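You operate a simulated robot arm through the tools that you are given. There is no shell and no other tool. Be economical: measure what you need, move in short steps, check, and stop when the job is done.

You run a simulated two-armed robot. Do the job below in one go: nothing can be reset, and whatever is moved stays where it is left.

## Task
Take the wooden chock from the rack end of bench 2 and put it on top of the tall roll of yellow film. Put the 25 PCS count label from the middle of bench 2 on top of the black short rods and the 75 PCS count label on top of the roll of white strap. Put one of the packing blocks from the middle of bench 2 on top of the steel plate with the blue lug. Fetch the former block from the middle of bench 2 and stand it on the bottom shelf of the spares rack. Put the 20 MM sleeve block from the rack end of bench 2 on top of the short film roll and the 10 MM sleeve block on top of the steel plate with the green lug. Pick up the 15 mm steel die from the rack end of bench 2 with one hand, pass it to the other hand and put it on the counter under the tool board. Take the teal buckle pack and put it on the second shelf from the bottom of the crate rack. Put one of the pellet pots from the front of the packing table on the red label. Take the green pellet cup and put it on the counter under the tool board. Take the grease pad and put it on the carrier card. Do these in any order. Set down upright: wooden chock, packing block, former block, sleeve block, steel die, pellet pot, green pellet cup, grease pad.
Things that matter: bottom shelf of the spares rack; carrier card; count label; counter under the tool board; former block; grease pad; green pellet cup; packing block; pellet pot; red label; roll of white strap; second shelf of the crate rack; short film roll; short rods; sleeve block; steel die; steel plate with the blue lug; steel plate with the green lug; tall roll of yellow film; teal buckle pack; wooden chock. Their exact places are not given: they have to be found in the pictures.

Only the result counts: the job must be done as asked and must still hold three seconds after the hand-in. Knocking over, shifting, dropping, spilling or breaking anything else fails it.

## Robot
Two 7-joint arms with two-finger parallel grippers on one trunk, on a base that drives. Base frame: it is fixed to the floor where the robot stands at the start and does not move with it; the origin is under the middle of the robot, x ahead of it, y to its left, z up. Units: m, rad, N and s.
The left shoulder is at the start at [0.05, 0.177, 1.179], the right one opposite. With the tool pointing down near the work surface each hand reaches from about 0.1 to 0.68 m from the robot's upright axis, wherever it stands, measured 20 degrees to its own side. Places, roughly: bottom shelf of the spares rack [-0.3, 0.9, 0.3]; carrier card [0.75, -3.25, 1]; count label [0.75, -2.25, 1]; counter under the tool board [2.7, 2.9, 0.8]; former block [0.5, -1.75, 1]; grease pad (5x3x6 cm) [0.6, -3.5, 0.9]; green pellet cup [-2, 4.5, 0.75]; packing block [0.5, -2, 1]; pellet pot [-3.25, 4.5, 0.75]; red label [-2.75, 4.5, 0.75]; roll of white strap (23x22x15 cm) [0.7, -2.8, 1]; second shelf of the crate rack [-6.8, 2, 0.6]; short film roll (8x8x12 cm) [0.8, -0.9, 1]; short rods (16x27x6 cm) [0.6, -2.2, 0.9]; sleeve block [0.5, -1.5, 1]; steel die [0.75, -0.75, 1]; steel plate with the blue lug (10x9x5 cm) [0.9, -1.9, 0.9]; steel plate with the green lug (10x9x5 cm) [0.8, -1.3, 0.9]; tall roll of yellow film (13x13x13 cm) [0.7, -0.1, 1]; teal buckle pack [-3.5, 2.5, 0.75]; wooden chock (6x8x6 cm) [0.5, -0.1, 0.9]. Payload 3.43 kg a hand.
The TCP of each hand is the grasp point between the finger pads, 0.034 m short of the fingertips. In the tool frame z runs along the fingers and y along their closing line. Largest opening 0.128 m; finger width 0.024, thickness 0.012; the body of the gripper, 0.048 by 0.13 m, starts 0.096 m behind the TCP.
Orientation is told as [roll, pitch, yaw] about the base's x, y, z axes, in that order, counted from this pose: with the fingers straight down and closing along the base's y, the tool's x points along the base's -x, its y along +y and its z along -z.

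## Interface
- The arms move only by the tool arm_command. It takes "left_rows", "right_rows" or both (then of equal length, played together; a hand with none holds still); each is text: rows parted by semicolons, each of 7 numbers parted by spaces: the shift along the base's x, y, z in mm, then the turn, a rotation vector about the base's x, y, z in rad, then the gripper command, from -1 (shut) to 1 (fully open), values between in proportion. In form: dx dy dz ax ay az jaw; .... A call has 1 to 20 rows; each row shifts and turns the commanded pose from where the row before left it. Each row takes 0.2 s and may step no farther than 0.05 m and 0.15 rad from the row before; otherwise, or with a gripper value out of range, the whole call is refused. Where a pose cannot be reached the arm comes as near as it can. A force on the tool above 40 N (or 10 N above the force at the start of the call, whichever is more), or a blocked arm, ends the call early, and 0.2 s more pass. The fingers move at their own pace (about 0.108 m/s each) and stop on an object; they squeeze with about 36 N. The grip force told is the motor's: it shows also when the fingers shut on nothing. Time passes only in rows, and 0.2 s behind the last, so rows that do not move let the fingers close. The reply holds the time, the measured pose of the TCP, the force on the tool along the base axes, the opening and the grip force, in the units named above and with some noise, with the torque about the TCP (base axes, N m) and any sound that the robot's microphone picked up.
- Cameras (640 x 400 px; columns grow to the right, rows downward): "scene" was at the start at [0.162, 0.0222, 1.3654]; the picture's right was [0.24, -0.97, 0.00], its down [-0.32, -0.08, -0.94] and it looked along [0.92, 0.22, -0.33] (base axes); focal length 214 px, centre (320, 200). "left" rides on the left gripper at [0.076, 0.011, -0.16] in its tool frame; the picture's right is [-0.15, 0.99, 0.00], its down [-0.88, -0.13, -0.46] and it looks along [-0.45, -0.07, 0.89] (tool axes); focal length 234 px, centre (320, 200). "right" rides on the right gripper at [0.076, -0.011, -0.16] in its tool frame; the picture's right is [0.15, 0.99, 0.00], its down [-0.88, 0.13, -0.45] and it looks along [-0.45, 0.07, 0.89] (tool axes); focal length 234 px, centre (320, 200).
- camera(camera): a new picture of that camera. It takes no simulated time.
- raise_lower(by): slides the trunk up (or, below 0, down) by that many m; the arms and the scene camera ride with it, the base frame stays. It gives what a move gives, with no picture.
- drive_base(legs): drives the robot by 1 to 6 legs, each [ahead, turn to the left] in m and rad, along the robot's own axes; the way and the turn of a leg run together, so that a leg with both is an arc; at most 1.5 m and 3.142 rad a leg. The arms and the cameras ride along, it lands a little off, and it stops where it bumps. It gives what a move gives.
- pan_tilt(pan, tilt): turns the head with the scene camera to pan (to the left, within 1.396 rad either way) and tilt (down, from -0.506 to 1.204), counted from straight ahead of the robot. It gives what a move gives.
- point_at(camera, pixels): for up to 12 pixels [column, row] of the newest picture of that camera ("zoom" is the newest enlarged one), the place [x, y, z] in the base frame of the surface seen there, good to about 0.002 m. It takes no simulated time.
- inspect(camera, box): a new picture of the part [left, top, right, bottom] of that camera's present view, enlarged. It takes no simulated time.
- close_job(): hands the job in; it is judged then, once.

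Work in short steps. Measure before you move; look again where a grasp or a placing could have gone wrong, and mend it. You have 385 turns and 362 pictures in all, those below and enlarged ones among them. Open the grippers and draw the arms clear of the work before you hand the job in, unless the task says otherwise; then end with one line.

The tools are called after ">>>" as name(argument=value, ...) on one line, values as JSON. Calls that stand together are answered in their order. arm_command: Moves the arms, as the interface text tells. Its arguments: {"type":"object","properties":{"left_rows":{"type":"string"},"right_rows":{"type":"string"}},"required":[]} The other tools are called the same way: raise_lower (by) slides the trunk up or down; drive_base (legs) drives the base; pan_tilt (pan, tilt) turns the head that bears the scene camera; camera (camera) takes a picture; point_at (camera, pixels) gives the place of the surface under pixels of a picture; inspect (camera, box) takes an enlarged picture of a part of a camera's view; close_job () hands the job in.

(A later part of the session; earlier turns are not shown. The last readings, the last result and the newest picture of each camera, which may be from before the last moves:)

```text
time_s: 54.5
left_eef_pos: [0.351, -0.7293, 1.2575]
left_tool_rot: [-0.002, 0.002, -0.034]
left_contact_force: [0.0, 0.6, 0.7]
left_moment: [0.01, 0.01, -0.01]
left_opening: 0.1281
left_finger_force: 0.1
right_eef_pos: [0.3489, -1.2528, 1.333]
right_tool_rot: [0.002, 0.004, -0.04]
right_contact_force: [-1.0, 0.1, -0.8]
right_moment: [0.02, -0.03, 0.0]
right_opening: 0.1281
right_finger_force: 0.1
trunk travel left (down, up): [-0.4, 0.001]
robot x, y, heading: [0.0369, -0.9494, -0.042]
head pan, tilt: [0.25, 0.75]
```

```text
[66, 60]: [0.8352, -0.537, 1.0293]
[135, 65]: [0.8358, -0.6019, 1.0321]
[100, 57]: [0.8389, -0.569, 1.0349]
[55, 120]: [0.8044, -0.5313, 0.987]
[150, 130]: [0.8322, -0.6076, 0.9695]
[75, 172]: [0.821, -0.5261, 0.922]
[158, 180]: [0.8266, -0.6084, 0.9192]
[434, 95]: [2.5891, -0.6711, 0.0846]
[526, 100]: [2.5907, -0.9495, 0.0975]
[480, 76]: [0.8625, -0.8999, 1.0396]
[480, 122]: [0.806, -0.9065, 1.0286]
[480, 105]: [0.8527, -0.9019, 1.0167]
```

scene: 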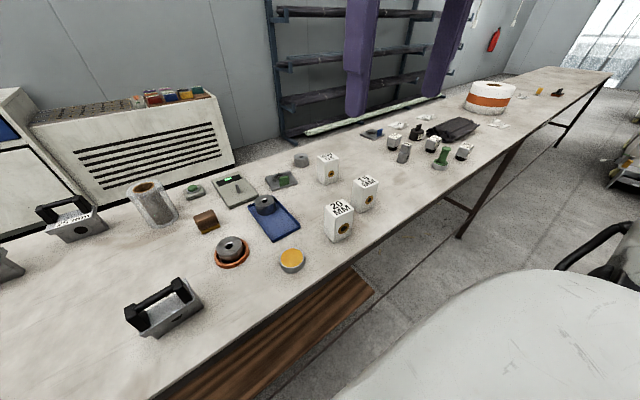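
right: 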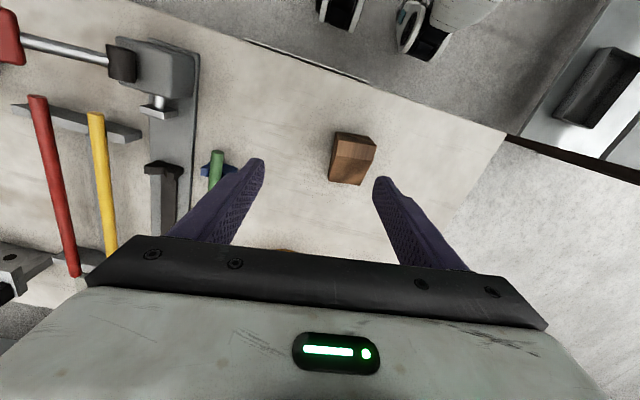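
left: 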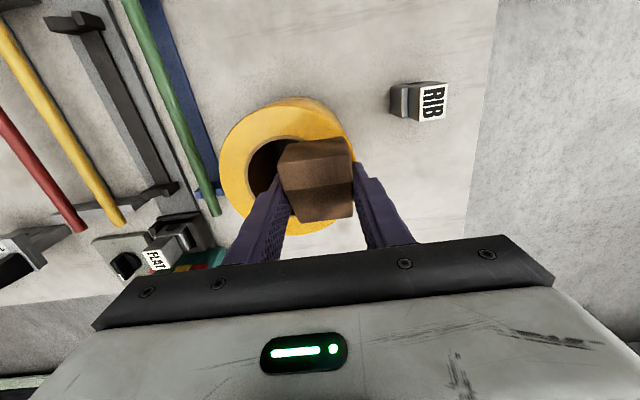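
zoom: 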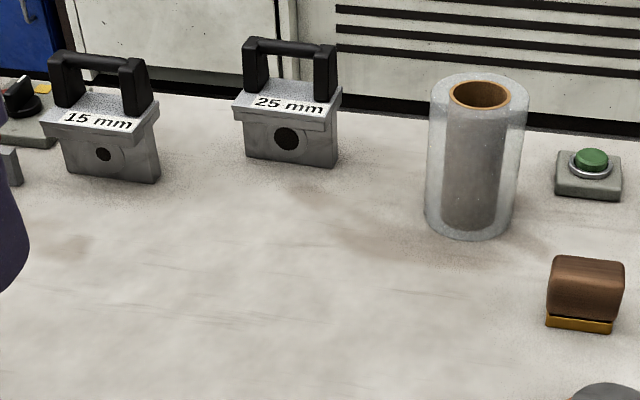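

Back-row goals need more reach, so I'll use a forward-tilted tool. I move the base to y≈-1.1, close to the bench, from where the right hand can serve the 10 MM block and the green-lug plate.

>>> drive_base(legs=[[-0.05, 0], [0, -1.528], [0.15, 0], [0, 1.571], [0.1, 0]])

>>> pan_tilt(pan=-0.4, tilt=0.8)

>>> camera(camera="scene")

```text
time_s: 64.7
left_eef_pos: [0.397, -0.8717, 1.2577]
left_tool_rot: [-0.001, 0.003, -0.011]
left_contact_force: [0.3, -0.2, 0.0]
left_moment: [-0.02, 0.03, 0.01]
left_opening: 0.1278
left_finger_force: 0.0
right_eef_pos: [0.4055, -1.3943, 1.3341]
right_tool_rot: [0.002, 0.003, -0.018]
right_contact_force: [0.6, -1.7, 0.3]
right_moment: [-0.01, 0.01, -0.03]
right_opening: 0.1278
right_finger_force: 0.0
trunk travel left (down, up): [-0.4, 0.001]
robot x, y, heading: [0.0884, -1.1003, -0.021]
head pan, tilt: [0.25, 0.75]
```

```text
time_s: 65.7
left_eef_pos: [0.3961, -0.8723, 1.2586]
left_tool_rot: [-0.002, 0.002, -0.012]
left_contact_force: [-0.5, 0.1, -1.2]
left_moment: [0.01, 0.01, 0.01]
left_opening: 0.1281
left_finger_force: 0.1
right_eef_pos: [0.4045, -1.3937, 1.3336]
right_tool_rot: [0.003, 0.004, -0.02]
right_contact_force: [-0.4, 0.9, -0.1]
right_moment: [-0.02, -0.01, -0.03]
right_opening: 0.128
right_finger_force: 0.1
trunk travel left (down, up): [-0.4, 0.001]
robot x, y, heading: [0.0857, -1.0928, -0.018]
head pan, tilt: [-0.4, 0.799]
```

```text
330 pictures are left
```

scene: 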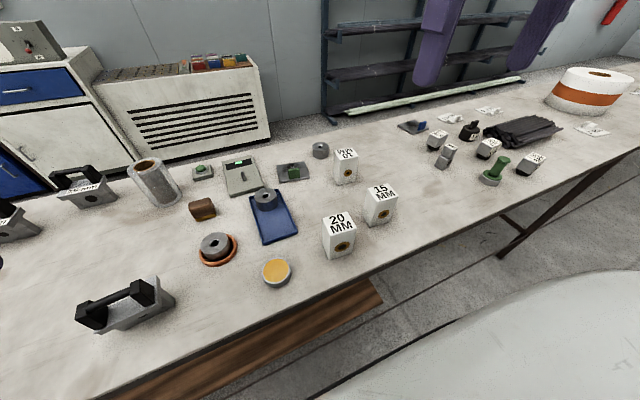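

I enlarge the 10 MM block and the green-lug plate.

>>> inspect(camera="scene", box=[265, 130, 369, 195])

```text
6.15 times, centred on (317, 162) of scene
```

zoom: 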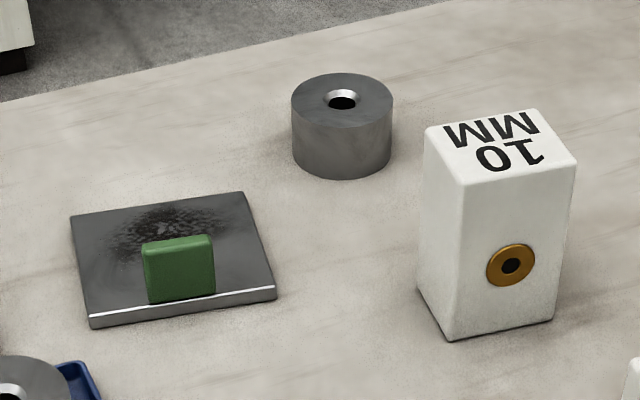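

>>> point_at(camera="zoom", pixels=[[430, 130], [535, 112], [573, 162], [463, 183], [450, 338], [550, 318], [72, 217], [240, 194], [90, 318], [274, 288], [145, 248], [210, 240]])

>>> point_at(camera="scene", pixels=[[317, 147], [292, 169]])

```text
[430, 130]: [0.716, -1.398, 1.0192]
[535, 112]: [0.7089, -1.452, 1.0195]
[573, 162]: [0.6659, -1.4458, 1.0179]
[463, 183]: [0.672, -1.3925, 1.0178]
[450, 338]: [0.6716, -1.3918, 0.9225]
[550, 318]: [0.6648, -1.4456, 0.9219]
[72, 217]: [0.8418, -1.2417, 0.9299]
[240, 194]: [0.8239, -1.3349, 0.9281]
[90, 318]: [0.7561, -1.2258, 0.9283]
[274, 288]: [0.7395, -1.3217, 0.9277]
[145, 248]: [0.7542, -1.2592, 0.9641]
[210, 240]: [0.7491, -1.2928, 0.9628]
```

```text
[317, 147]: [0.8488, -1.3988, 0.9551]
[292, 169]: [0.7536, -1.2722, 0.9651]
```

The 10 MM block: centre (0.691,-1.422), 54 mm wide in y, yaw ≈ -0.13, top 1.019. The plate's free area behind the lug centres on ≈(0.802,-1.283). I tilt the right tool forward by 0.6 and approach along its axis.

>>> arm_command(right_rows="27 -3.5 -32 0 -0.075 0 0.6;27 -3.5 -32 0 -0.075 0 0.6;27 -3.5 -32 0 -0.075 0 0.6;27 -3.5 -33 0 -0.075 0 0.6;27 -3.5 -33 0 -0.075 0 0.6;27 -3.5 -33 0 -0.075 0 0.6;28 -3.5 -33 0 -0.075 -0.055 0.6;28 -3.5 -32 0 -0.075 -0.055 0.6;0 0 0 0 0 0 0.6")

>>> camera(camera="right")

```text
time_s: 67.7
left_eef_pos: [0.3948, -0.8712, 1.2578]
left_tool_rot: [-0.003, 0.001, -0.01]
left_contact_force: [-0.5, 1.0, 0.4]
left_moment: [-0.01, -0.03, 0.04]
left_opening: 0.1279
left_finger_force: 0.0
right_eef_pos: [0.6209, -1.42, 1.074]
right_tool_rot: [0.023, -0.596, -0.139]
right_contact_force: [-0.9, -0.2, 0.4]
right_moment: [0.01, 0.0, -0.01]
right_opening: 0.1024
right_finger_force: 0.1
trunk travel left (down, up): [-0.4, 0.001]
robot x, y, heading: [0.0907, -1.1009, -0.019]
head pan, tilt: [-0.4, 0.799]
```

```text
328 pictures are left
```

right: 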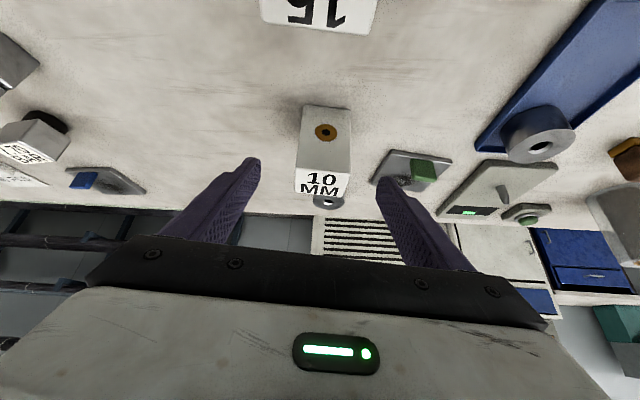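

The 10 MM block stands between the open fingers. I advance to the grasp and close.

>>> arm_command(right_rows="18 -1 -25 -0.019 0.003 -0.013 0.6;18 -1 -25 0 0 0 0.6;17 0 -25 0 0 0 0.6;17 0 -24 0 0 0 0.6;0 0 0 0 0 0 -1;0 0 0 0 0 0 -1;0 0 0 0 0 0 -1")

>>> camera(camera="right")

```text
time_s: 69.3
left_eef_pos: [0.3968, -0.8715, 1.2572]
left_tool_rot: [-0.001, 0.002, -0.011]
left_contact_force: [-0.2, 0.2, -0.4]
left_moment: [0.03, 0.01, -0.02]
left_opening: 0.1281
left_finger_force: 0.0
right_eef_pos: [0.6939, -1.4242, 0.9748]
right_tool_rot: [0.0, -0.595, -0.14]
right_contact_force: [-0.1, 0.1, 0.2]
right_moment: [0.05, -0.02, -0.02]
right_opening: 0.0596
right_finger_force: 35.4
trunk travel left (down, up): [-0.4, 0.001]
robot x, y, heading: [0.0858, -1.1, -0.02]
head pan, tilt: [-0.4, 0.799]
```

```text
327 pictures are left
```

right: 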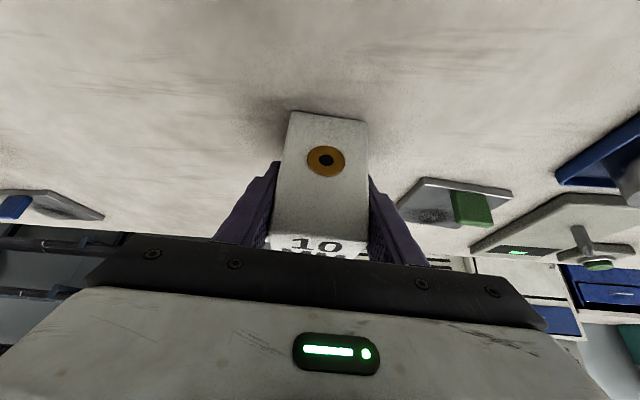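

Held (opening 0.060). I lift and carry it over the plate behind the green lug.

>>> arm_command(right_rows="0 0 35 0 0 0 -1;0 0 35 0 0 0 -1;27.7 35 0 0 0 -0.04 -1;27.7 35 0 0 0 0 -1;27.7 35 0 0 0 0 -1;27.7 35 0 0 0 0 -1;0 0 0 0 0 0 -1;0 0 0 0 0 0 -1")

>>> camera(camera="right")

>>> inspect(camera="scene", box=[245, 110, 369, 195])

```text
time_s: 71.1
left_eef_pos: [0.3964, -0.8723, 1.2595]
left_tool_rot: [-0.002, 0.002, -0.011]
left_contact_force: [-0.4, 0.6, 0.6]
left_moment: [0.04, -0.01, 0.02]
left_opening: 0.1278
left_finger_force: 0.1
right_eef_pos: [0.7383, -1.3397, 1.0607]
right_tool_rot: [0.001, -0.596, -0.176]
right_contact_force: [-0.2, -0.9, -3.8]
right_moment: [0.03, 0.0, 0.0]
right_opening: 0.0598
right_finger_force: 36.1
right hand out of reach, approached as far as the arm can: row 4, 5, 6
trunk travel left (down, up): [-0.4, 0.001]
robot x, y, heading: [0.0893, -1.0981, -0.024]
head pan, tilt: [-0.4, 0.799]
```

```text
326 pictures are left
```

right: 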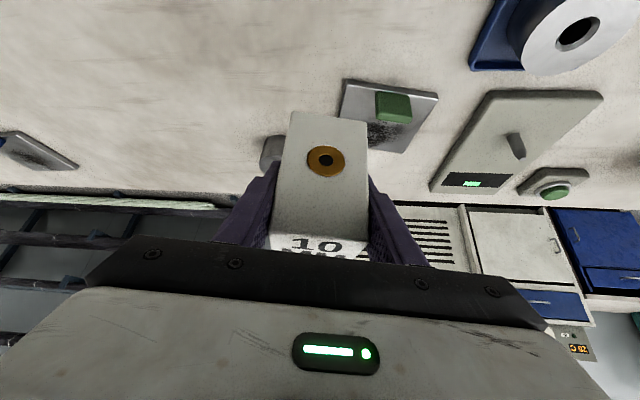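

```text
4.71 times, centred on (307, 152) of scene
```

zoom: 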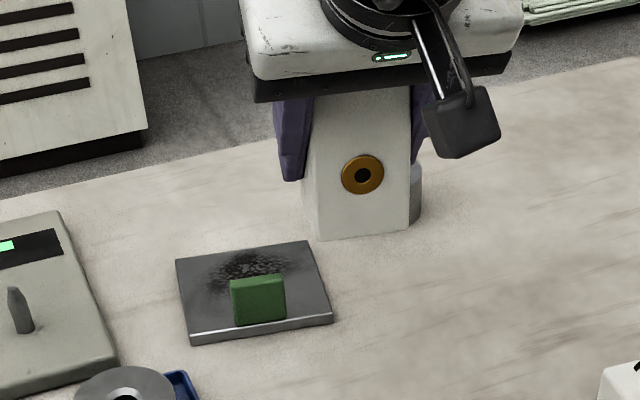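

The arm stopped at (0.738,-1.340) — short. I probe which direction is limiting with tiny moves.

>>> arm_command(right_rows="0 20 0 0 0 0 -1;0 0 0 0 0 0 -1")

>>> arm_command(right_rows="20 0 0 0 0 0 -1;0 0 0 0 0 0 -1")

>>> arm_command(right_rows="0 0 0 0 0.15 0 -1;20 0 0 0 0 0 -1;0 0 0 0 0 0 -1")

```text
time_s: 71.7
left_eef_pos: [0.3963, -0.8717, 1.2576]
left_tool_rot: [-0.001, 0.001, -0.012]
left_contact_force: [-0.7, 0.3, 1.0]
left_moment: [-0.03, 0.01, -0.01]
left_opening: 0.128
left_finger_force: 0.1
right_eef_pos: [0.7286, -1.3299, 1.0643]
right_tool_rot: [0.003, -0.598, -0.177]
right_contact_force: [0.8, -0.2, -3.2]
right_moment: [0.02, 0.01, 0.01]
right_opening: 0.0598
right_finger_force: 36.1
right hand out of reach, approached as far as the arm can: row 1
trunk travel left (down, up): [-0.4, 0.001]
robot x, y, heading: [0.0877, -1.0989, -0.023]
head pan, tilt: [-0.4, 0.799]
```

```text
time_s: 72.3
left_eef_pos: [0.3952, -0.8718, 1.2584]
left_tool_rot: [-0.001, 0.002, -0.012]
left_contact_force: [0.1, 0.1, 0.1]
left_moment: [0.02, -0.01, -0.03]
left_opening: 0.1276
left_finger_force: 0.1
right_eef_pos: [0.7378, -1.3382, 1.0678]
right_tool_rot: [0.002, -0.598, -0.174]
right_contact_force: [0.9, 0.4, -3.6]
right_moment: [0.01, 0.0, -0.02]
right_opening: 0.0596
right_finger_force: 36.1
right hand out of reach, approached as far as the arm can: row 1
trunk travel left (down, up): [-0.4, 0.001]
robot x, y, heading: [0.0905, -1.096, -0.02]
head pan, tilt: [-0.4, 0.799]
```

```text
time_s: 73.1
left_eef_pos: [0.3962, -0.8723, 1.2592]
left_tool_rot: [-0.001, 0.002, -0.009]
left_contact_force: [-0.5, 0.1, -0.2]
left_moment: [-0.01, 0.01, 0.02]
left_opening: 0.1281
left_finger_force: 0.1
right_eef_pos: [0.7301, -1.3595, 1.0722]
right_tool_rot: [-0.027, -0.448, -0.162]
right_contact_force: [0.2, -0.4, -3.6]
right_moment: [-0.02, 0.0, -0.03]
right_opening: 0.06
right_finger_force: 36.5
right hand out of reach, approached as far as the arm can: row 1, 2
trunk travel left (down, up): [-0.4, 0.001]
robot x, y, heading: [0.0939, -1.0954, -0.018]
head pan, tilt: [-0.4, 0.799]
```

Motion inward and outward is limited by the arm's posture. I look at the right arm to understand its configuration.

>>> pan_tilt(pan=-0.9, tilt=0.5)

>>> camera(camera="scene")

```text
time_s: 74.0
left_eef_pos: [0.3971, -0.8716, 1.2594]
left_tool_rot: [-0.001, 0.002, -0.01]
left_contact_force: [0.8, -0.3, 1.0]
left_moment: [0.0, 0.05, -0.01]
left_opening: 0.1281
left_finger_force: 0.0
right_eef_pos: [0.729, -1.3609, 1.072]
right_tool_rot: [-0.026, -0.451, -0.161]
right_contact_force: [0.9, -0.9, -2.8]
right_moment: [-0.01, 0.0, -0.03]
right_opening: 0.0599
right_finger_force: 35.6
trunk travel left (down, up): [-0.4, 0.001]
robot x, y, heading: [0.0891, -1.0979, -0.022]
head pan, tilt: [-0.901, 0.499]
```

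```text
324 pictures are left
```

scene: 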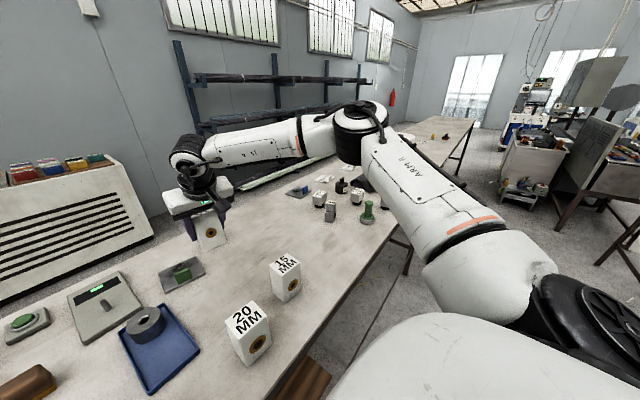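

The forearm comes in from the outer right, so pointing the tilted tool inward (positive yaw) should add reach. I yaw the tool by +0.6 and retilt, then try for the plate.

>>> arm_command(right_rows="0 0 0 0 0 0.14 -1;0 0 0 0 0 0.14 -1;0 0 0 0 0 0.14 -1;0 0 0 0 0 0.14 -1;0 0 0 0.04 -0.14 0 -1;0 0 0 0 0 0 -1")

>>> arm_command(right_rows="20 20 -5 0 0 0 -1;20 20 -5 0 0 0 -1;20 20 -5 0 0 0 -1;0 0 0 0 0 0 -1")

```text
time_s: 75.5
left_eef_pos: [0.3975, -0.8719, 1.258]
left_tool_rot: [-0.001, 0.001, -0.01]
left_contact_force: [0.3, 1.2, -0.1]
left_moment: [-0.01, -0.01, 0.01]
left_opening: 0.1279
left_finger_force: 0.1
right_eef_pos: [0.7291, -1.3589, 1.0729]
right_tool_rot: [-0.05, -0.592, 0.408]
right_contact_force: [-0.4, -0.2, -3.6]
right_moment: [0.0, 0.0, -0.01]
right_opening: 0.0597
right_finger_force: 36.4
trunk travel left (down, up): [-0.4, 0.001]
robot x, y, heading: [0.087, -1.0992, -0.02]
head pan, tilt: [-0.901, 0.499]
```

```text
time_s: 76.5
left_eef_pos: [0.3971, -0.8713, 1.2573]
left_tool_rot: [-0.004, 0.002, -0.009]
left_contact_force: [0.5, -0.5, -0.1]
left_moment: [-0.01, -0.02, 0.0]
left_opening: 0.128
left_finger_force: 0.0
right_eef_pos: [0.762, -1.3186, 1.0653]
right_tool_rot: [-0.048, -0.594, 0.408]
right_contact_force: [-0.5, -0.2, -2.7]
right_moment: [0.01, 0.0, -0.01]
right_opening: 0.0598
right_finger_force: 35.8
right hand out of reach, approached as far as the arm can: row 2, 3
trunk travel left (down, up): [-0.4, 0.001]
robot x, y, heading: [0.09, -1.1043, -0.018]
head pan, tilt: [-0.901, 0.499]
```

That gained several centimetres. I raise and pull in the hand, shift the base 6 cm to the left and a bit nearer, and try again.

>>> arm_command(right_rows="-20 -10 35 0 0 0 -1;-35 -15 30 0 0 0 -1;-40 -15 20 0 0 0 -1;-45 -15 0 0 0 0 -1;-45 -10 0 0 0 0 -1")

>>> drive_base(legs=[[-0.1, 0], [0, -1.551], [-0.07, 0], [0, 1.571], [0.115, 0]])

```text
time_s: 77.7
left_eef_pos: [0.3953, -0.8712, 1.259]
left_tool_rot: [-0.002, 0.001, -0.013]
left_contact_force: [0.0, 0.1, 0.8]
left_moment: [0.02, -0.02, 0.02]
left_opening: 0.1281
left_finger_force: 0.0
right_eef_pos: [0.574, -1.3866, 1.1505]
right_tool_rot: [-0.049, -0.596, 0.406]
right_contact_force: [-0.4, -1.1, -3.0]
right_moment: [-0.01, -0.04, -0.01]
right_opening: 0.0599
right_finger_force: 35.8
trunk travel left (down, up): [-0.4, 0.001]
robot x, y, heading: [0.0893, -1.0969, -0.02]
head pan, tilt: [-0.901, 0.499]
```

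```text
time_s: 87.9
left_eef_pos: [0.4121, -0.8006, 1.258]
left_tool_rot: [-0.001, 0.005, -0.009]
left_contact_force: [0.7, 0.1, 0.4]
left_moment: [0.05, 0.06, 0.01]
left_opening: 0.1279
left_finger_force: 0.1
right_eef_pos: [0.5912, -1.3157, 1.1525]
right_tool_rot: [-0.047, -0.591, 0.409]
right_contact_force: [-0.3, -0.1, -3.2]
right_moment: [-0.01, 0.02, 0.0]
right_opening: 0.0598
right_finger_force: 35.8
trunk travel left (down, up): [-0.4, 0.001]
robot x, y, heading: [0.1057, -1.0223, -0.023]
head pan, tilt: [-0.901, 0.499]
```

I correct the small roll and bring the block over the plate.

>>> arm_command(right_rows="40 7 -10 0.036 0.0155 0.026 -1;44 7 -18 0 0 0 -1;44 7 -21 0 0 0 -1;44 7 -21 0 0 0 -1;42 6 -21 0 0 0 -1;0 0 0 0 0 0 -1")

>>> pan_tilt(pan=-0.4, tilt=0.7)

>>> camera(camera="right")

>>> camera(camera="scene")

```text
time_s: 89.3
left_eef_pos: [0.4122, -0.8023, 1.2578]
left_tool_rot: [-0.001, 0.002, -0.011]
left_contact_force: [-0.5, -0.3, -0.2]
left_moment: [0.01, -0.02, -0.01]
left_opening: 0.1283
left_finger_force: 0.1
right_eef_pos: [0.7809, -1.2695, 1.0613]
right_tool_rot: [-0.005, -0.595, 0.402]
right_contact_force: [0.1, 0.1, -3.5]
right_moment: [0.02, -0.01, 0.03]
right_opening: 0.0596
right_finger_force: 36.0
right hand out of reach, approached as far as the arm can: row 5
trunk travel left (down, up): [-0.4, 0.001]
robot x, y, heading: [0.107, -1.0286, -0.021]
head pan, tilt: [-0.901, 0.499]
```

```text
time_s: 90.2
left_eef_pos: [0.4108, -0.8009, 1.258]
left_tool_rot: [-0.002, 0.003, -0.008]
left_contact_force: [0.5, -0.3, 0.5]
left_moment: [-0.02, 0.03, 0.0]
left_opening: 0.1283
left_finger_force: 0.0
right_eef_pos: [0.7817, -1.2704, 1.0626]
right_tool_rot: [-0.008, -0.595, 0.404]
right_contact_force: [-0.5, 0.3, -2.7]
right_moment: [0.02, 0.01, -0.04]
right_opening: 0.0595
right_finger_force: 35.9
trunk travel left (down, up): [-0.4, 0.001]
robot x, y, heading: [0.1063, -1.0307, -0.025]
head pan, tilt: [-0.4, 0.7]
```

```text
323 pictures are left
```

right: 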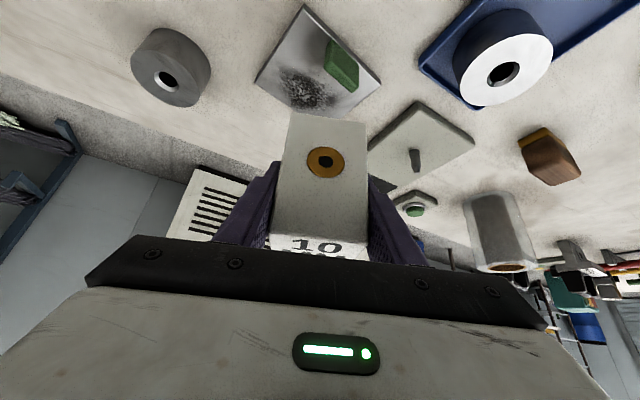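

```text
322 pictures are left
```

scene: 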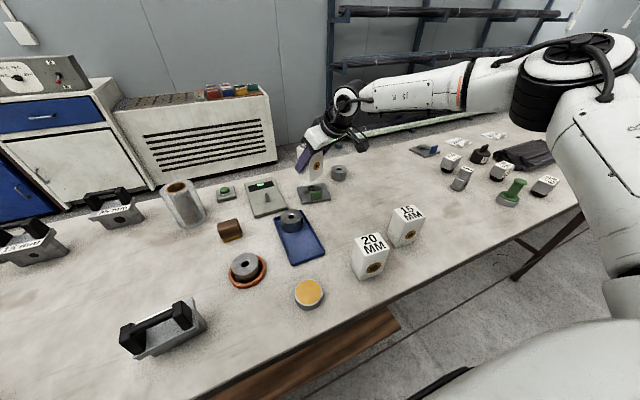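

About 3 cm short again. A small turn of the base to the left (+0.08) brings the hand's reach further over; then I lower the trunk back instead of the arm.

>>> drive_base(legs=[[-0.008, 0.08]])

>>> arm_command(right_rows="10 -25 0 0 0 0 -1;10 -20 0 0 0 0 -1;0 0 0 0 0 0 -1")

```text
time_s: 91.1
left_eef_pos: [0.3844, -0.7765, 1.2576]
left_tool_rot: [-0.003, 0.002, 0.073]
left_contact_force: [-0.5, -0.1, 0.1]
left_moment: [-0.01, 0.0, -0.01]
left_opening: 0.1278
left_finger_force: 0.1
right_eef_pos: [0.7898, -1.2143, 1.0624]
right_tool_rot: [-0.007, -0.594, 0.485]
right_contact_force: [-0.1, -0.3, -3.0]
right_moment: [-0.02, 0.02, -0.01]
right_opening: 0.0599
right_finger_force: 36.2
trunk travel left (down, up): [-0.4, 0.001]
robot x, y, heading: [0.0983, -1.0282, 0.059]
head pan, tilt: [-0.4, 0.7]
```

```text
time_s: 91.9
left_eef_pos: [0.3845, -0.7783, 1.2575]
left_tool_rot: [-0.001, 0.002, 0.072]
left_contact_force: [0.1, 0.2, 0.4]
left_moment: [-0.01, 0.0, 0.01]
left_opening: 0.1279
left_finger_force: 0.1
right_eef_pos: [0.7787, -1.2413, 1.0629]
right_tool_rot: [-0.012, -0.597, 0.48]
right_contact_force: [-0.4, -0.6, -2.8]
right_moment: [0.0, -0.01, 0.03]
right_opening: 0.0599
right_finger_force: 36.2
right hand out of reach, approached as far as the arm can: row 1, 2
trunk travel left (down, up): [-0.4, 0.001]
robot x, y, heading: [0.099, -1.0319, 0.058]
head pan, tilt: [-0.4, 0.7]
```

I test whether lower hand height gives more reach: down 30 mm, then ahead.

>>> arm_command(right_rows="0 -20 -30 0 0 0 -1;15 -10 0 0 0 0 -1;10 0 0 0 0 0 -1;0 0 0 0 0 0 -1")

```text
time_s: 92.9
left_eef_pos: [0.3837, -0.7782, 1.2582]
left_tool_rot: [-0.002, 0.001, 0.071]
left_contact_force: [-0.1, 0.3, 0.9]
left_moment: [0.0, -0.01, 0.0]
left_opening: 0.1281
left_finger_force: 0.1
right_eef_pos: [0.7723, -1.2513, 1.0336]
right_tool_rot: [-0.012, -0.596, 0.483]
right_contact_force: [0.2, 0.1, -3.5]
right_moment: [0.0, -0.01, 0.0]
right_opening: 0.06
right_finger_force: 36.3
right hand out of reach, approached as far as the arm can: row 1, 2, 3
trunk travel left (down, up): [-0.4, 0.001]
robot x, y, heading: [0.0973, -1.0286, 0.059]
head pan, tilt: [-0.4, 0.7]
```

Lower is worse relative to the shoulder, so the trunk should come down. I raise the hand 60 mm and lower the trunk 80 mm, then try ahead again.

>>> arm_command(right_rows="-10 -10 30 0 0 0 -1;-10 -10 30 0 0 0 -1;0 0 20 0 0 0 -1")

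>>> raise_lower(by=-0.08)

>>> arm_command(right_rows="20 -5 0 0 0 0 -1;20 -5 0 0 0 0 -1;10 0 0 0 0 0 -1;0 0 0 0 0 0 -1")

```text
time_s: 93.7
left_eef_pos: [0.3842, -0.7777, 1.258]
left_tool_rot: [-0.004, 0.002, 0.07]
left_contact_force: [-0.5, 1.4, 0.1]
left_moment: [-0.02, -0.01, -0.02]
left_opening: 0.1282
left_finger_force: 0.0
right_eef_pos: [0.7512, -1.2715, 1.1132]
right_tool_rot: [-0.011, -0.596, 0.485]
right_contact_force: [0.5, 0.2, -3.7]
right_moment: [0.0, -0.02, -0.01]
right_opening: 0.0599
right_finger_force: 36.0
trunk travel left (down, up): [-0.4, 0.001]
robot x, y, heading: [0.0971, -1.0269, 0.059]
head pan, tilt: [-0.4, 0.7]
```

```text
time_s: 94.9
left_eef_pos: [0.3848, -0.7778, 1.1779]
left_tool_rot: [-0.002, 0.002, 0.072]
left_contact_force: [0.5, 0.5, -0.2]
left_moment: [0.0, -0.04, -0.01]
left_opening: 0.1278
left_finger_force: 0.1
right_eef_pos: [0.7505, -1.2709, 1.0338]
right_tool_rot: [-0.01, -0.598, 0.482]
right_contact_force: [-0.7, 0.8, -3.6]
right_moment: [-0.02, 0.0, 0.02]
right_opening: 0.0599
right_finger_force: 35.6
trunk travel left (down, up): [-0.32, 0.081]
robot x, y, heading: [0.0952, -1.0276, 0.058]
head pan, tilt: [-0.4, 0.7]
```

```text
time_s: 95.9
left_eef_pos: [0.3846, -0.7775, 1.1788]
left_tool_rot: [-0.002, 0.002, 0.072]
left_contact_force: [-1.1, -0.2, 0.4]
left_moment: [0.0, 0.0, 0.01]
left_opening: 0.128
left_finger_force: 0.1
right_eef_pos: [0.7679, -1.2551, 1.0288]
right_tool_rot: [-0.013, -0.596, 0.482]
right_contact_force: [0.2, -0.6, -2.9]
right_moment: [0.01, 0.03, 0.02]
right_opening: 0.0599
right_finger_force: 35.8
right hand out of reach, approached as far as the arm can: row 1, 2, 3
trunk travel left (down, up): [-0.32, 0.081]
robot x, y, heading: [0.0994, -1.031, 0.056]
head pan, tilt: [-0.4, 0.7]
```

Rather than fight the reach limit, I consider working from behind the bench. I pull the hand in and look at the space behind it.

>>> arm_command(right_rows="-20 -10 35 0 0 0 -1;-35 -15 30 0 0 0 -1;-40 -15 20 0 0 0 -1;-45 -15 0 0 0 0 -1;-45 -10 0 0 0 0 -1")

>>> pan_tilt(pan=0.1, tilt=0.45)

>>> camera(camera="scene")

>>> pan_tilt(pan=-0.65, tilt=0.45)

>>> camera(camera="scene")

```text
time_s: 97.1
left_eef_pos: [0.3819, -0.7789, 1.179]
left_tool_rot: [-0.003, 0.002, 0.071]
left_contact_force: [-0.2, 0.6, -0.2]
left_moment: [0.01, 0.01, -0.01]
left_opening: 0.128
left_finger_force: 0.1
right_eef_pos: [0.5798, -1.32, 1.1167]
right_tool_rot: [-0.006, -0.597, 0.482]
right_contact_force: [0.5, 0.0, -3.5]
right_moment: [0.01, 0.05, 0.0]
right_opening: 0.0599
right_finger_force: 35.8
trunk travel left (down, up): [-0.32, 0.081]
robot x, y, heading: [0.0978, -1.027, 0.06]
head pan, tilt: [-0.4, 0.7]
```

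```text
time_s: 98.0
left_eef_pos: [0.3843, -0.7787, 1.1791]
left_tool_rot: [-0.001, 0.002, 0.073]
left_contact_force: [-0.2, 1.2, 1.1]
left_moment: [0.01, -0.01, 0.0]
left_opening: 0.1279
left_finger_force: 0.1
right_eef_pos: [0.5826, -1.3185, 1.1167]
right_tool_rot: [-0.009, -0.597, 0.484]
right_contact_force: [-0.6, 0.0, -3.1]
right_moment: [-0.02, 0.01, -0.03]
right_opening: 0.0599
right_finger_force: 35.7
trunk travel left (down, up): [-0.32, 0.081]
robot x, y, heading: [0.0969, -1.0275, 0.06]
head pan, tilt: [0.099, 0.45]
```

```text
321 pictures are left
```

scene: 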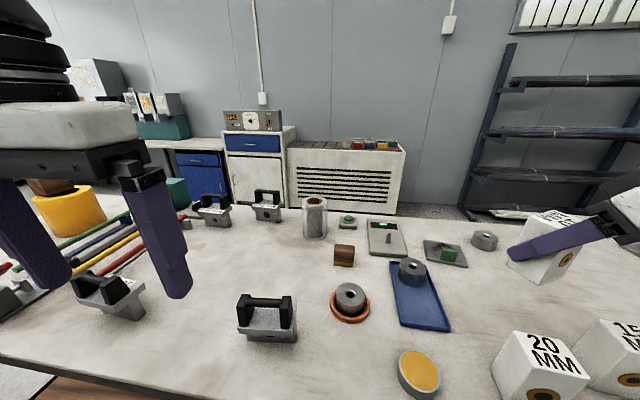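

```text
time_s: 99.1
left_eef_pos: [0.3839, -0.7768, 1.1786]
left_tool_rot: [-0.002, 0.002, 0.071]
left_contact_force: [-1.0, -0.1, 0.0]
left_moment: [-0.01, 0.01, 0.02]
left_opening: 0.1277
left_finger_force: 0.0
right_eef_pos: [0.5816, -1.32, 1.1177]
right_tool_rot: [-0.01, -0.596, 0.484]
right_contact_force: [-0.6, -0.1, -3.3]
right_moment: [0.0, -0.01, 0.01]
right_opening: 0.0598
right_finger_force: 36.3
trunk travel left (down, up): [-0.32, 0.081]
robot x, y, heading: [0.0934, -1.0258, 0.059]
head pan, tilt: [-0.649, 0.45]
```

```text
320 pictures are left
```

scene: 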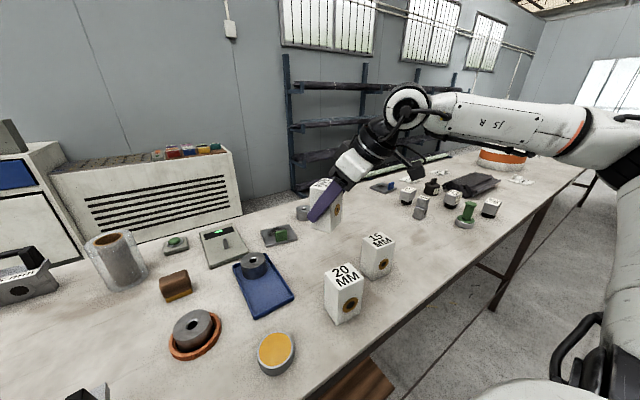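

I measure the radiator, pipe rack foot, bench back edge and floor behind.

>>> point_at(camera="scene", pixels=[[150, 200], [235, 205], [300, 190], [345, 168], [420, 160], [450, 153], [275, 193], [255, 203], [245, 185], [30, 230], [265, 202]])

```text
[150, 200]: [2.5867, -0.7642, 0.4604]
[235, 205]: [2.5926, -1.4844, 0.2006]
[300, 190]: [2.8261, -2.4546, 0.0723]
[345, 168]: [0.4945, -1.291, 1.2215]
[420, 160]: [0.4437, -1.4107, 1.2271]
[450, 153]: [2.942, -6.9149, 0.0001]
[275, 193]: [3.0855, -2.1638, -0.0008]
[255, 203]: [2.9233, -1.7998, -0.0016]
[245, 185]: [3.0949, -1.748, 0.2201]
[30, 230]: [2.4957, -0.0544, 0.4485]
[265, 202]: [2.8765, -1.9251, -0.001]
```

The corridor behind is 1.5 m wide, so the back-row goals can be served from there. First I survey the middle of the bench: drive to y≈-1.75 with the block held high.

>>> arm_command(right_rows="-40 -10 40 0 0 0 -1;-40 -10 40 0 0 0 -1;-30 0 0 0 0 0 -1")

>>> drive_base(legs=[[-0.12, 0], [0, -1.63], [0.72, 0], [0, 1.571], [0.08, 0]])

>>> pan_tilt(pan=0.0, tilt=0.7)

>>> camera(camera="scene")

```text
refused: row 1 steps farther than a row can; nothing moved
```

```text
time_s: 112.4
left_eef_pos: [0.3526, -1.5146, 1.1781]
left_tool_rot: [0.0, -0.001, 0.03]
left_contact_force: [-0.6, -0.1, -1.2]
left_moment: [0.02, 0.02, 0.0]
left_opening: 0.1279
left_finger_force: 0.2
right_eef_pos: [0.5284, -2.0632, 1.1157]
right_tool_rot: [-0.008, -0.595, 0.441]
right_contact_force: [1.2, 0.1, -2.7]
right_moment: [0.02, -0.01, 0.0]
right_opening: 0.06
right_finger_force: 36.7
trunk travel left (down, up): [-0.32, 0.081]
robot x, y, heading: [0.0524, -1.755, 0.02]
head pan, tilt: [-0.649, 0.45]
```

```text
time_s: 113.4
left_eef_pos: [0.3518, -1.5139, 1.1777]
left_tool_rot: [-0.003, 0.002, 0.029]
left_contact_force: [-0.3, -0.7, 0.7]
left_moment: [0.0, -0.02, 0.0]
left_opening: 0.128
left_finger_force: 0.1
right_eef_pos: [0.528, -2.0639, 1.1167]
right_tool_rot: [-0.008, -0.594, 0.442]
right_contact_force: [0.2, 0.3, -3.3]
right_moment: [0.02, 0.01, 0.02]
right_opening: 0.0599
right_finger_force: 35.5
trunk travel left (down, up): [-0.32, 0.081]
robot x, y, heading: [0.0523, -1.7533, 0.013]
head pan, tilt: [0.0, 0.7]
```

```text
319 pictures are left
```

scene: 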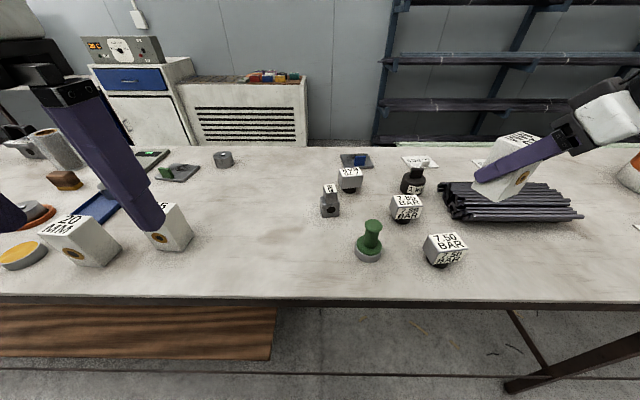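

I enlarge the middle group to identify packing and former blocks.

>>> inspect(camera="scene", box=[300, 140, 480, 280])

>>> pan_tilt(pan=-0.9, tilt=0.6)

>>> camera(camera="scene")

```text
2.86 times, centred on (390, 210) of scene
```

zoom: 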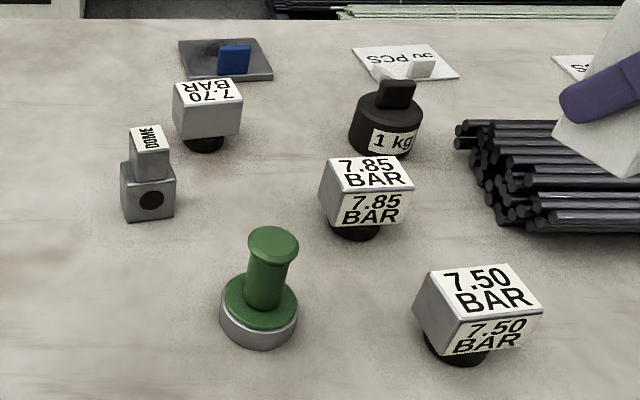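

```text
time_s: 114.6
left_eef_pos: [0.3523, -1.5155, 1.1789]
left_tool_rot: [-0.002, 0.002, 0.029]
left_contact_force: [0.1, 0.1, 0.3]
left_moment: [-0.01, 0.02, 0.01]
left_opening: 0.1281
left_finger_force: 0.0
right_eef_pos: [0.5286, -2.0629, 1.1173]
right_tool_rot: [-0.009, -0.595, 0.442]
right_contact_force: [1.1, 0.0, -4.0]
right_moment: [0.02, 0.02, -0.02]
right_opening: 0.06
right_finger_force: 35.6
trunk travel left (down, up): [-0.32, 0.081]
robot x, y, heading: [0.0542, -1.7547, 0.014]
head pan, tilt: [-0.901, 0.6]
```

```text
317 pictures are left
```

scene: 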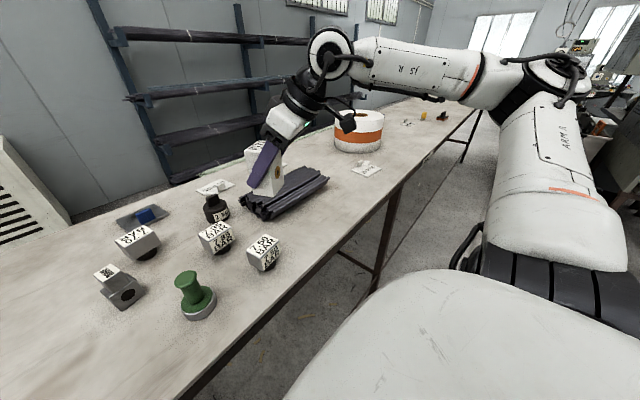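

The former block is DOME; the three BAR cubes are the packing blocks, and one (7.70) is near the blue-lug plate, so it can be served from behind. Now I go to y≈-1.47 to take the 20 MM block with the left hand; the right hand with the 10 MM block goes up first.

>>> arm_command(right_rows="-30 0 35 0 0 0 -1;-30 0 35 0 0 0 -1;-30 0 0 0 0 0 -1")

>>> drive_base(legs=[[-0.06, 0], [0, -1.585], [-0.29, 0], [0, 1.571], [0.09, 0]])

>>> pan_tilt(pan=0.3, tilt=0.8)

>>> camera(camera="scene")

```text
time_s: 115.4
left_eef_pos: [0.3517, -1.5143, 1.1786]
left_tool_rot: [-0.003, 0.002, 0.03]
left_contact_force: [0.0, -0.3, -0.2]
left_moment: [0.06, -0.02, 0.01]
left_opening: 0.128
left_finger_force: 0.0
right_eef_pos: [0.4374, -2.0653, 1.1884]
right_tool_rot: [-0.007, -0.596, 0.439]
right_contact_force: [-0.4, 0.7, -2.0]
right_moment: [-0.02, -0.03, 0.02]
right_opening: 0.0597
right_finger_force: 35.9
trunk travel left (down, up): [-0.32, 0.081]
robot x, y, heading: [0.0513, -1.752, 0.013]
head pan, tilt: [-0.901, 0.6]
```

```text
time_s: 126.4
left_eef_pos: [0.3973, -1.2437, 1.1784]
left_tool_rot: [-0.001, 0.002, -0.008]
left_contact_force: [0.2, 0.0, -0.5]
left_moment: [0.0, 0.03, -0.01]
left_opening: 0.128
left_finger_force: 0.0
right_eef_pos: [0.4634, -1.7964, 1.1864]
right_tool_rot: [-0.008, -0.595, 0.406]
right_contact_force: [0.2, -1.1, -3.5]
right_moment: [0.02, 0.05, 0.0]
right_opening: 0.0598
right_finger_force: 35.7
trunk travel left (down, up): [-0.32, 0.081]
robot x, y, heading: [0.0889, -1.4701, -0.02]
head pan, tilt: [-0.901, 0.6]
```

```text
time_s: 127.8
left_eef_pos: [0.3965, -1.2434, 1.1788]
left_tool_rot: [-0.001, 0.001, -0.006]
left_contact_force: [-0.1, 0.7, -0.1]
left_moment: [0.02, 0.03, 0.0]
left_opening: 0.128
left_finger_force: 0.0
right_eef_pos: [0.4637, -1.7967, 1.1862]
right_tool_rot: [-0.008, -0.594, 0.406]
right_contact_force: [0.3, -0.6, -3.5]
right_moment: [-0.03, -0.01, 0.03]
right_opening: 0.0598
right_finger_force: 35.5
trunk travel left (down, up): [-0.32, 0.081]
robot x, y, heading: [0.0906, -1.4772, -0.016]
head pan, tilt: [0.3, 0.799]
```

```text
316 pictures are left
```

scene: 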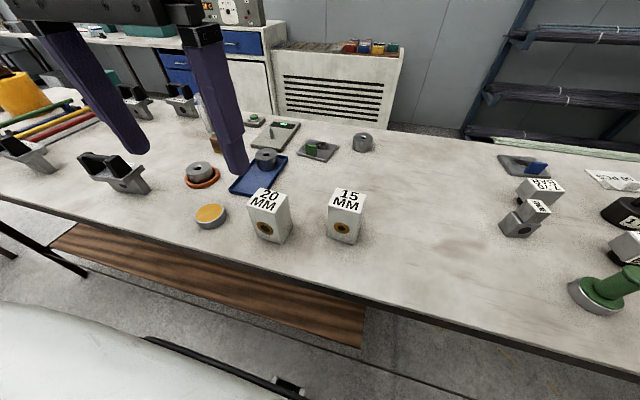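

>>> inspect(camera="scene", box=[230, 175, 310, 255])

```text
5.00 times, centred on (270, 215) of scene
```

zoom: 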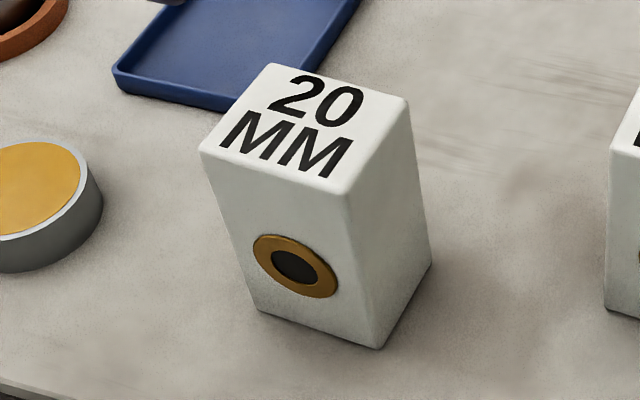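

The zoom shows the top face corners at (205,150), (270,67), (407,103), (342,190).

>>> point_at(camera="zoom", pixels=[[207, 148], [270, 68], [404, 103], [342, 188], [258, 308], [377, 346], [430, 262]])

```text
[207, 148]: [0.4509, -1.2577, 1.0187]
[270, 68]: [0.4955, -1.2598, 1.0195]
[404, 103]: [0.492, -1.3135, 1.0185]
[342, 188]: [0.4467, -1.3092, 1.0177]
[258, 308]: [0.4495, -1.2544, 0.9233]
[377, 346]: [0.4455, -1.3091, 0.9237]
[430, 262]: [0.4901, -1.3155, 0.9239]
```

Block centre (0.471,-1.285), yaw -0.08. I move the left hand over it with tool straight down.

>>> arm_command(left_rows="25 -14 -15 0 0 -0.036 0.6;25 -14 -15 0 0 -0.036 0.6;24.5 -14.5 -20 0 0 0 0.6;0 0 0 0 0 0 0.6")

>>> camera(camera="left")

```text
time_s: 128.8
left_eef_pos: [0.4701, -1.2855, 1.1293]
left_tool_rot: [-0.002, 0.001, -0.078]
left_contact_force: [-0.1, 0.4, -0.2]
left_moment: [0.0, 0.02, -0.04]
left_opening: 0.1025
left_finger_force: 0.1
right_eef_pos: [0.4626, -1.7969, 1.1874]
right_tool_rot: [-0.01, -0.597, 0.404]
right_contact_force: [-0.6, -0.6, -3.1]
right_moment: [0.01, -0.03, -0.02]
right_opening: 0.0595
right_finger_force: 36.0
trunk travel left (down, up): [-0.32, 0.081]
robot x, y, heading: [0.0912, -1.4712, -0.017]
head pan, tilt: [0.3, 0.799]
```

```text
314 pictures are left
```

left: 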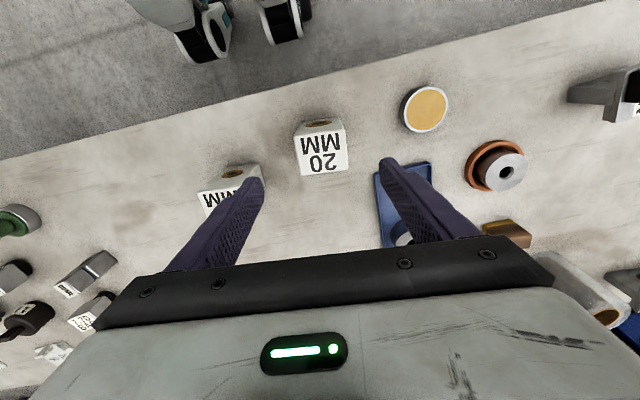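

Aligned. I descend to z≈0.985 and close.

>>> arm_command(left_rows="0 0 -48 0 0 0 0.5;0 0 -48 0 0 0 0.5;0 0 -48 0 0 0 0.5;0 0 0 0 0 0 -1;0 0 0 0 0 0 -1;0 0 0 0 0 0 -1;0 0 40 0 0 0 -1;0 0 48 0 0 0 -1;0 0 48 0 0 0 -1;-30 0 30 0 0 0 -1;-40 0 0 0 0 0 -1")

>>> camera(camera="left")

```text
time_s: 131.2
left_eef_pos: [0.4005, -1.2843, 1.1501]
left_tool_rot: [-0.003, 0.002, -0.08]
left_contact_force: [0.2, 0.8, -3.7]
left_moment: [-0.01, 0.04, 0.01]
left_opening: 0.0598
left_finger_force: 35.5
right_eef_pos: [0.4635, -1.7963, 1.1867]
right_tool_rot: [-0.008, -0.596, 0.406]
right_contact_force: [-0.3, -1.6, -3.4]
right_moment: [-0.01, 0.0, -0.01]
right_opening: 0.0599
right_finger_force: 36.0
trunk travel left (down, up): [-0.32, 0.081]
robot x, y, heading: [0.0915, -1.4719, -0.012]
head pan, tilt: [0.3, 0.799]
```

```text
313 pictures are left
```

left: 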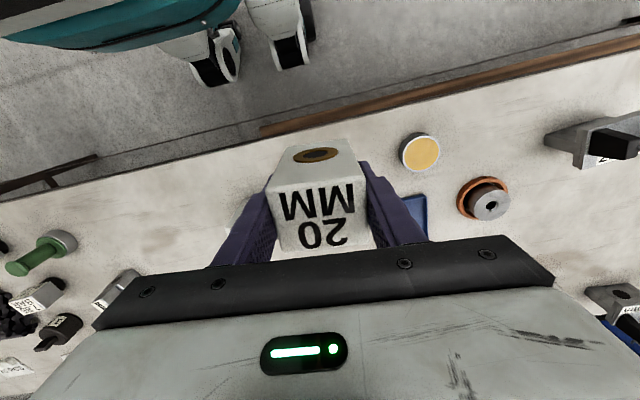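

Both blocks are held. I raise the trunk, back away, turn to face +y and drive to y≈0 to look at the passage at the bench end.

>>> raise_lower(by=0.08)

>>> drive_base(legs=[[-0.15, 0], [0, 1.585], [1.3, 0]])

>>> pan_tilt(pan=0.0, tilt=0.5)

>>> camera(camera="scene")

```text
time_s: 132.4
left_eef_pos: [0.4024, -1.2857, 1.2295]
left_tool_rot: [-0.001, 0.002, -0.079]
left_contact_force: [-0.8, -0.7, -3.1]
left_moment: [0.01, 0.02, 0.0]
left_opening: 0.06
left_finger_force: 35.7
right_eef_pos: [0.4632, -1.7967, 1.2667]
right_tool_rot: [-0.009, -0.595, 0.403]
right_contact_force: [-1.0, 0.2, -2.4]
right_moment: [-0.04, 0.01, 0.0]
right_opening: 0.06
right_finger_force: 36.1
trunk travel left (down, up): [-0.4, 0.001]
robot x, y, heading: [0.0957, -1.4685, -0.019]
head pan, tilt: [0.3, 0.799]
```

```text
time_s: 143.6
left_eef_pos: [-0.2053, 0.1362, 1.2293]
left_tool_rot: [-0.002, 0.004, 1.488]
left_contact_force: [0.1, -0.6, -3.6]
left_moment: [0.0, -0.02, 0.02]
left_opening: 0.0597
left_finger_force: 36.1
right_eef_pos: [0.3067, 0.1972, 1.2667]
right_tool_rot: [-0.008, -0.594, 1.973]
right_contact_force: [0.0, 0.0, -2.9]
right_moment: [-0.04, -0.02, 0.01]
right_opening: 0.0597
right_finger_force: 35.8
trunk travel left (down, up): [-0.4, 0.001]
robot x, y, heading: [-0.0193, -0.1728, 1.551]
head pan, tilt: [0.3, 0.799]
```

```text
time_s: 144.4
left_eef_pos: [-0.2051, 0.1364, 1.2291]
left_tool_rot: [0.0, 0.001, 1.489]
left_contact_force: [0.1, 0.6, -2.9]
left_moment: [-0.02, 0.02, 0.01]
left_opening: 0.06
left_finger_force: 36.0
right_eef_pos: [0.3069, 0.197, 1.2669]
right_tool_rot: [-0.008, -0.595, 1.973]
right_contact_force: [0.0, 0.0, -3.3]
right_moment: [-0.02, -0.01, -0.03]
right_opening: 0.0602
right_finger_force: 36.0
trunk travel left (down, up): [-0.4, 0.001]
robot x, y, heading: [-0.0227, -0.1766, 1.547]
head pan, tilt: [0.0, 0.499]
```

```text
312 pictures are left
```

scene: 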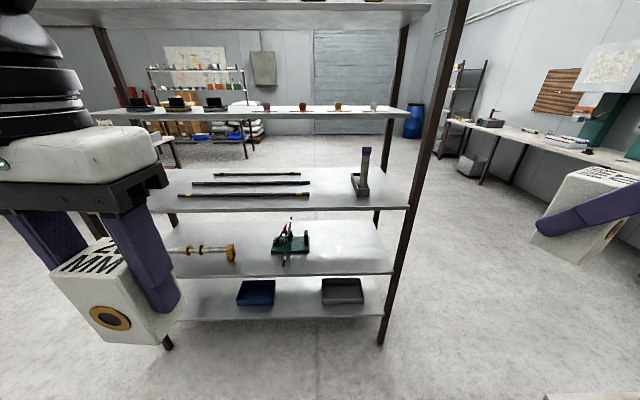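

The spares rack is ahead with its right front post foot at (380,342). I measure it, its shelf edges, and floor to the right.

>>> point_at(camera="scene", pixels=[[381, 340], [410, 210], [375, 225], [170, 345], [300, 318], [200, 318], [330, 305], [500, 300], [560, 395], [255, 300], [385, 300], [300, 285]])

```text
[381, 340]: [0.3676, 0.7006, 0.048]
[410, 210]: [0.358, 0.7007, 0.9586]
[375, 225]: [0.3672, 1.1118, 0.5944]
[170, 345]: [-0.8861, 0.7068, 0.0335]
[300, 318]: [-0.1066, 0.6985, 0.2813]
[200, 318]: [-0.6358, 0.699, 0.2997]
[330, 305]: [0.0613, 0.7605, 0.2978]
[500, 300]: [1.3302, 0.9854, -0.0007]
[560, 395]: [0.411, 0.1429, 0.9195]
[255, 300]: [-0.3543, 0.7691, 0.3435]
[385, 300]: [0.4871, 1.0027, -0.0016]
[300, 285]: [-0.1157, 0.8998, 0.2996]
```

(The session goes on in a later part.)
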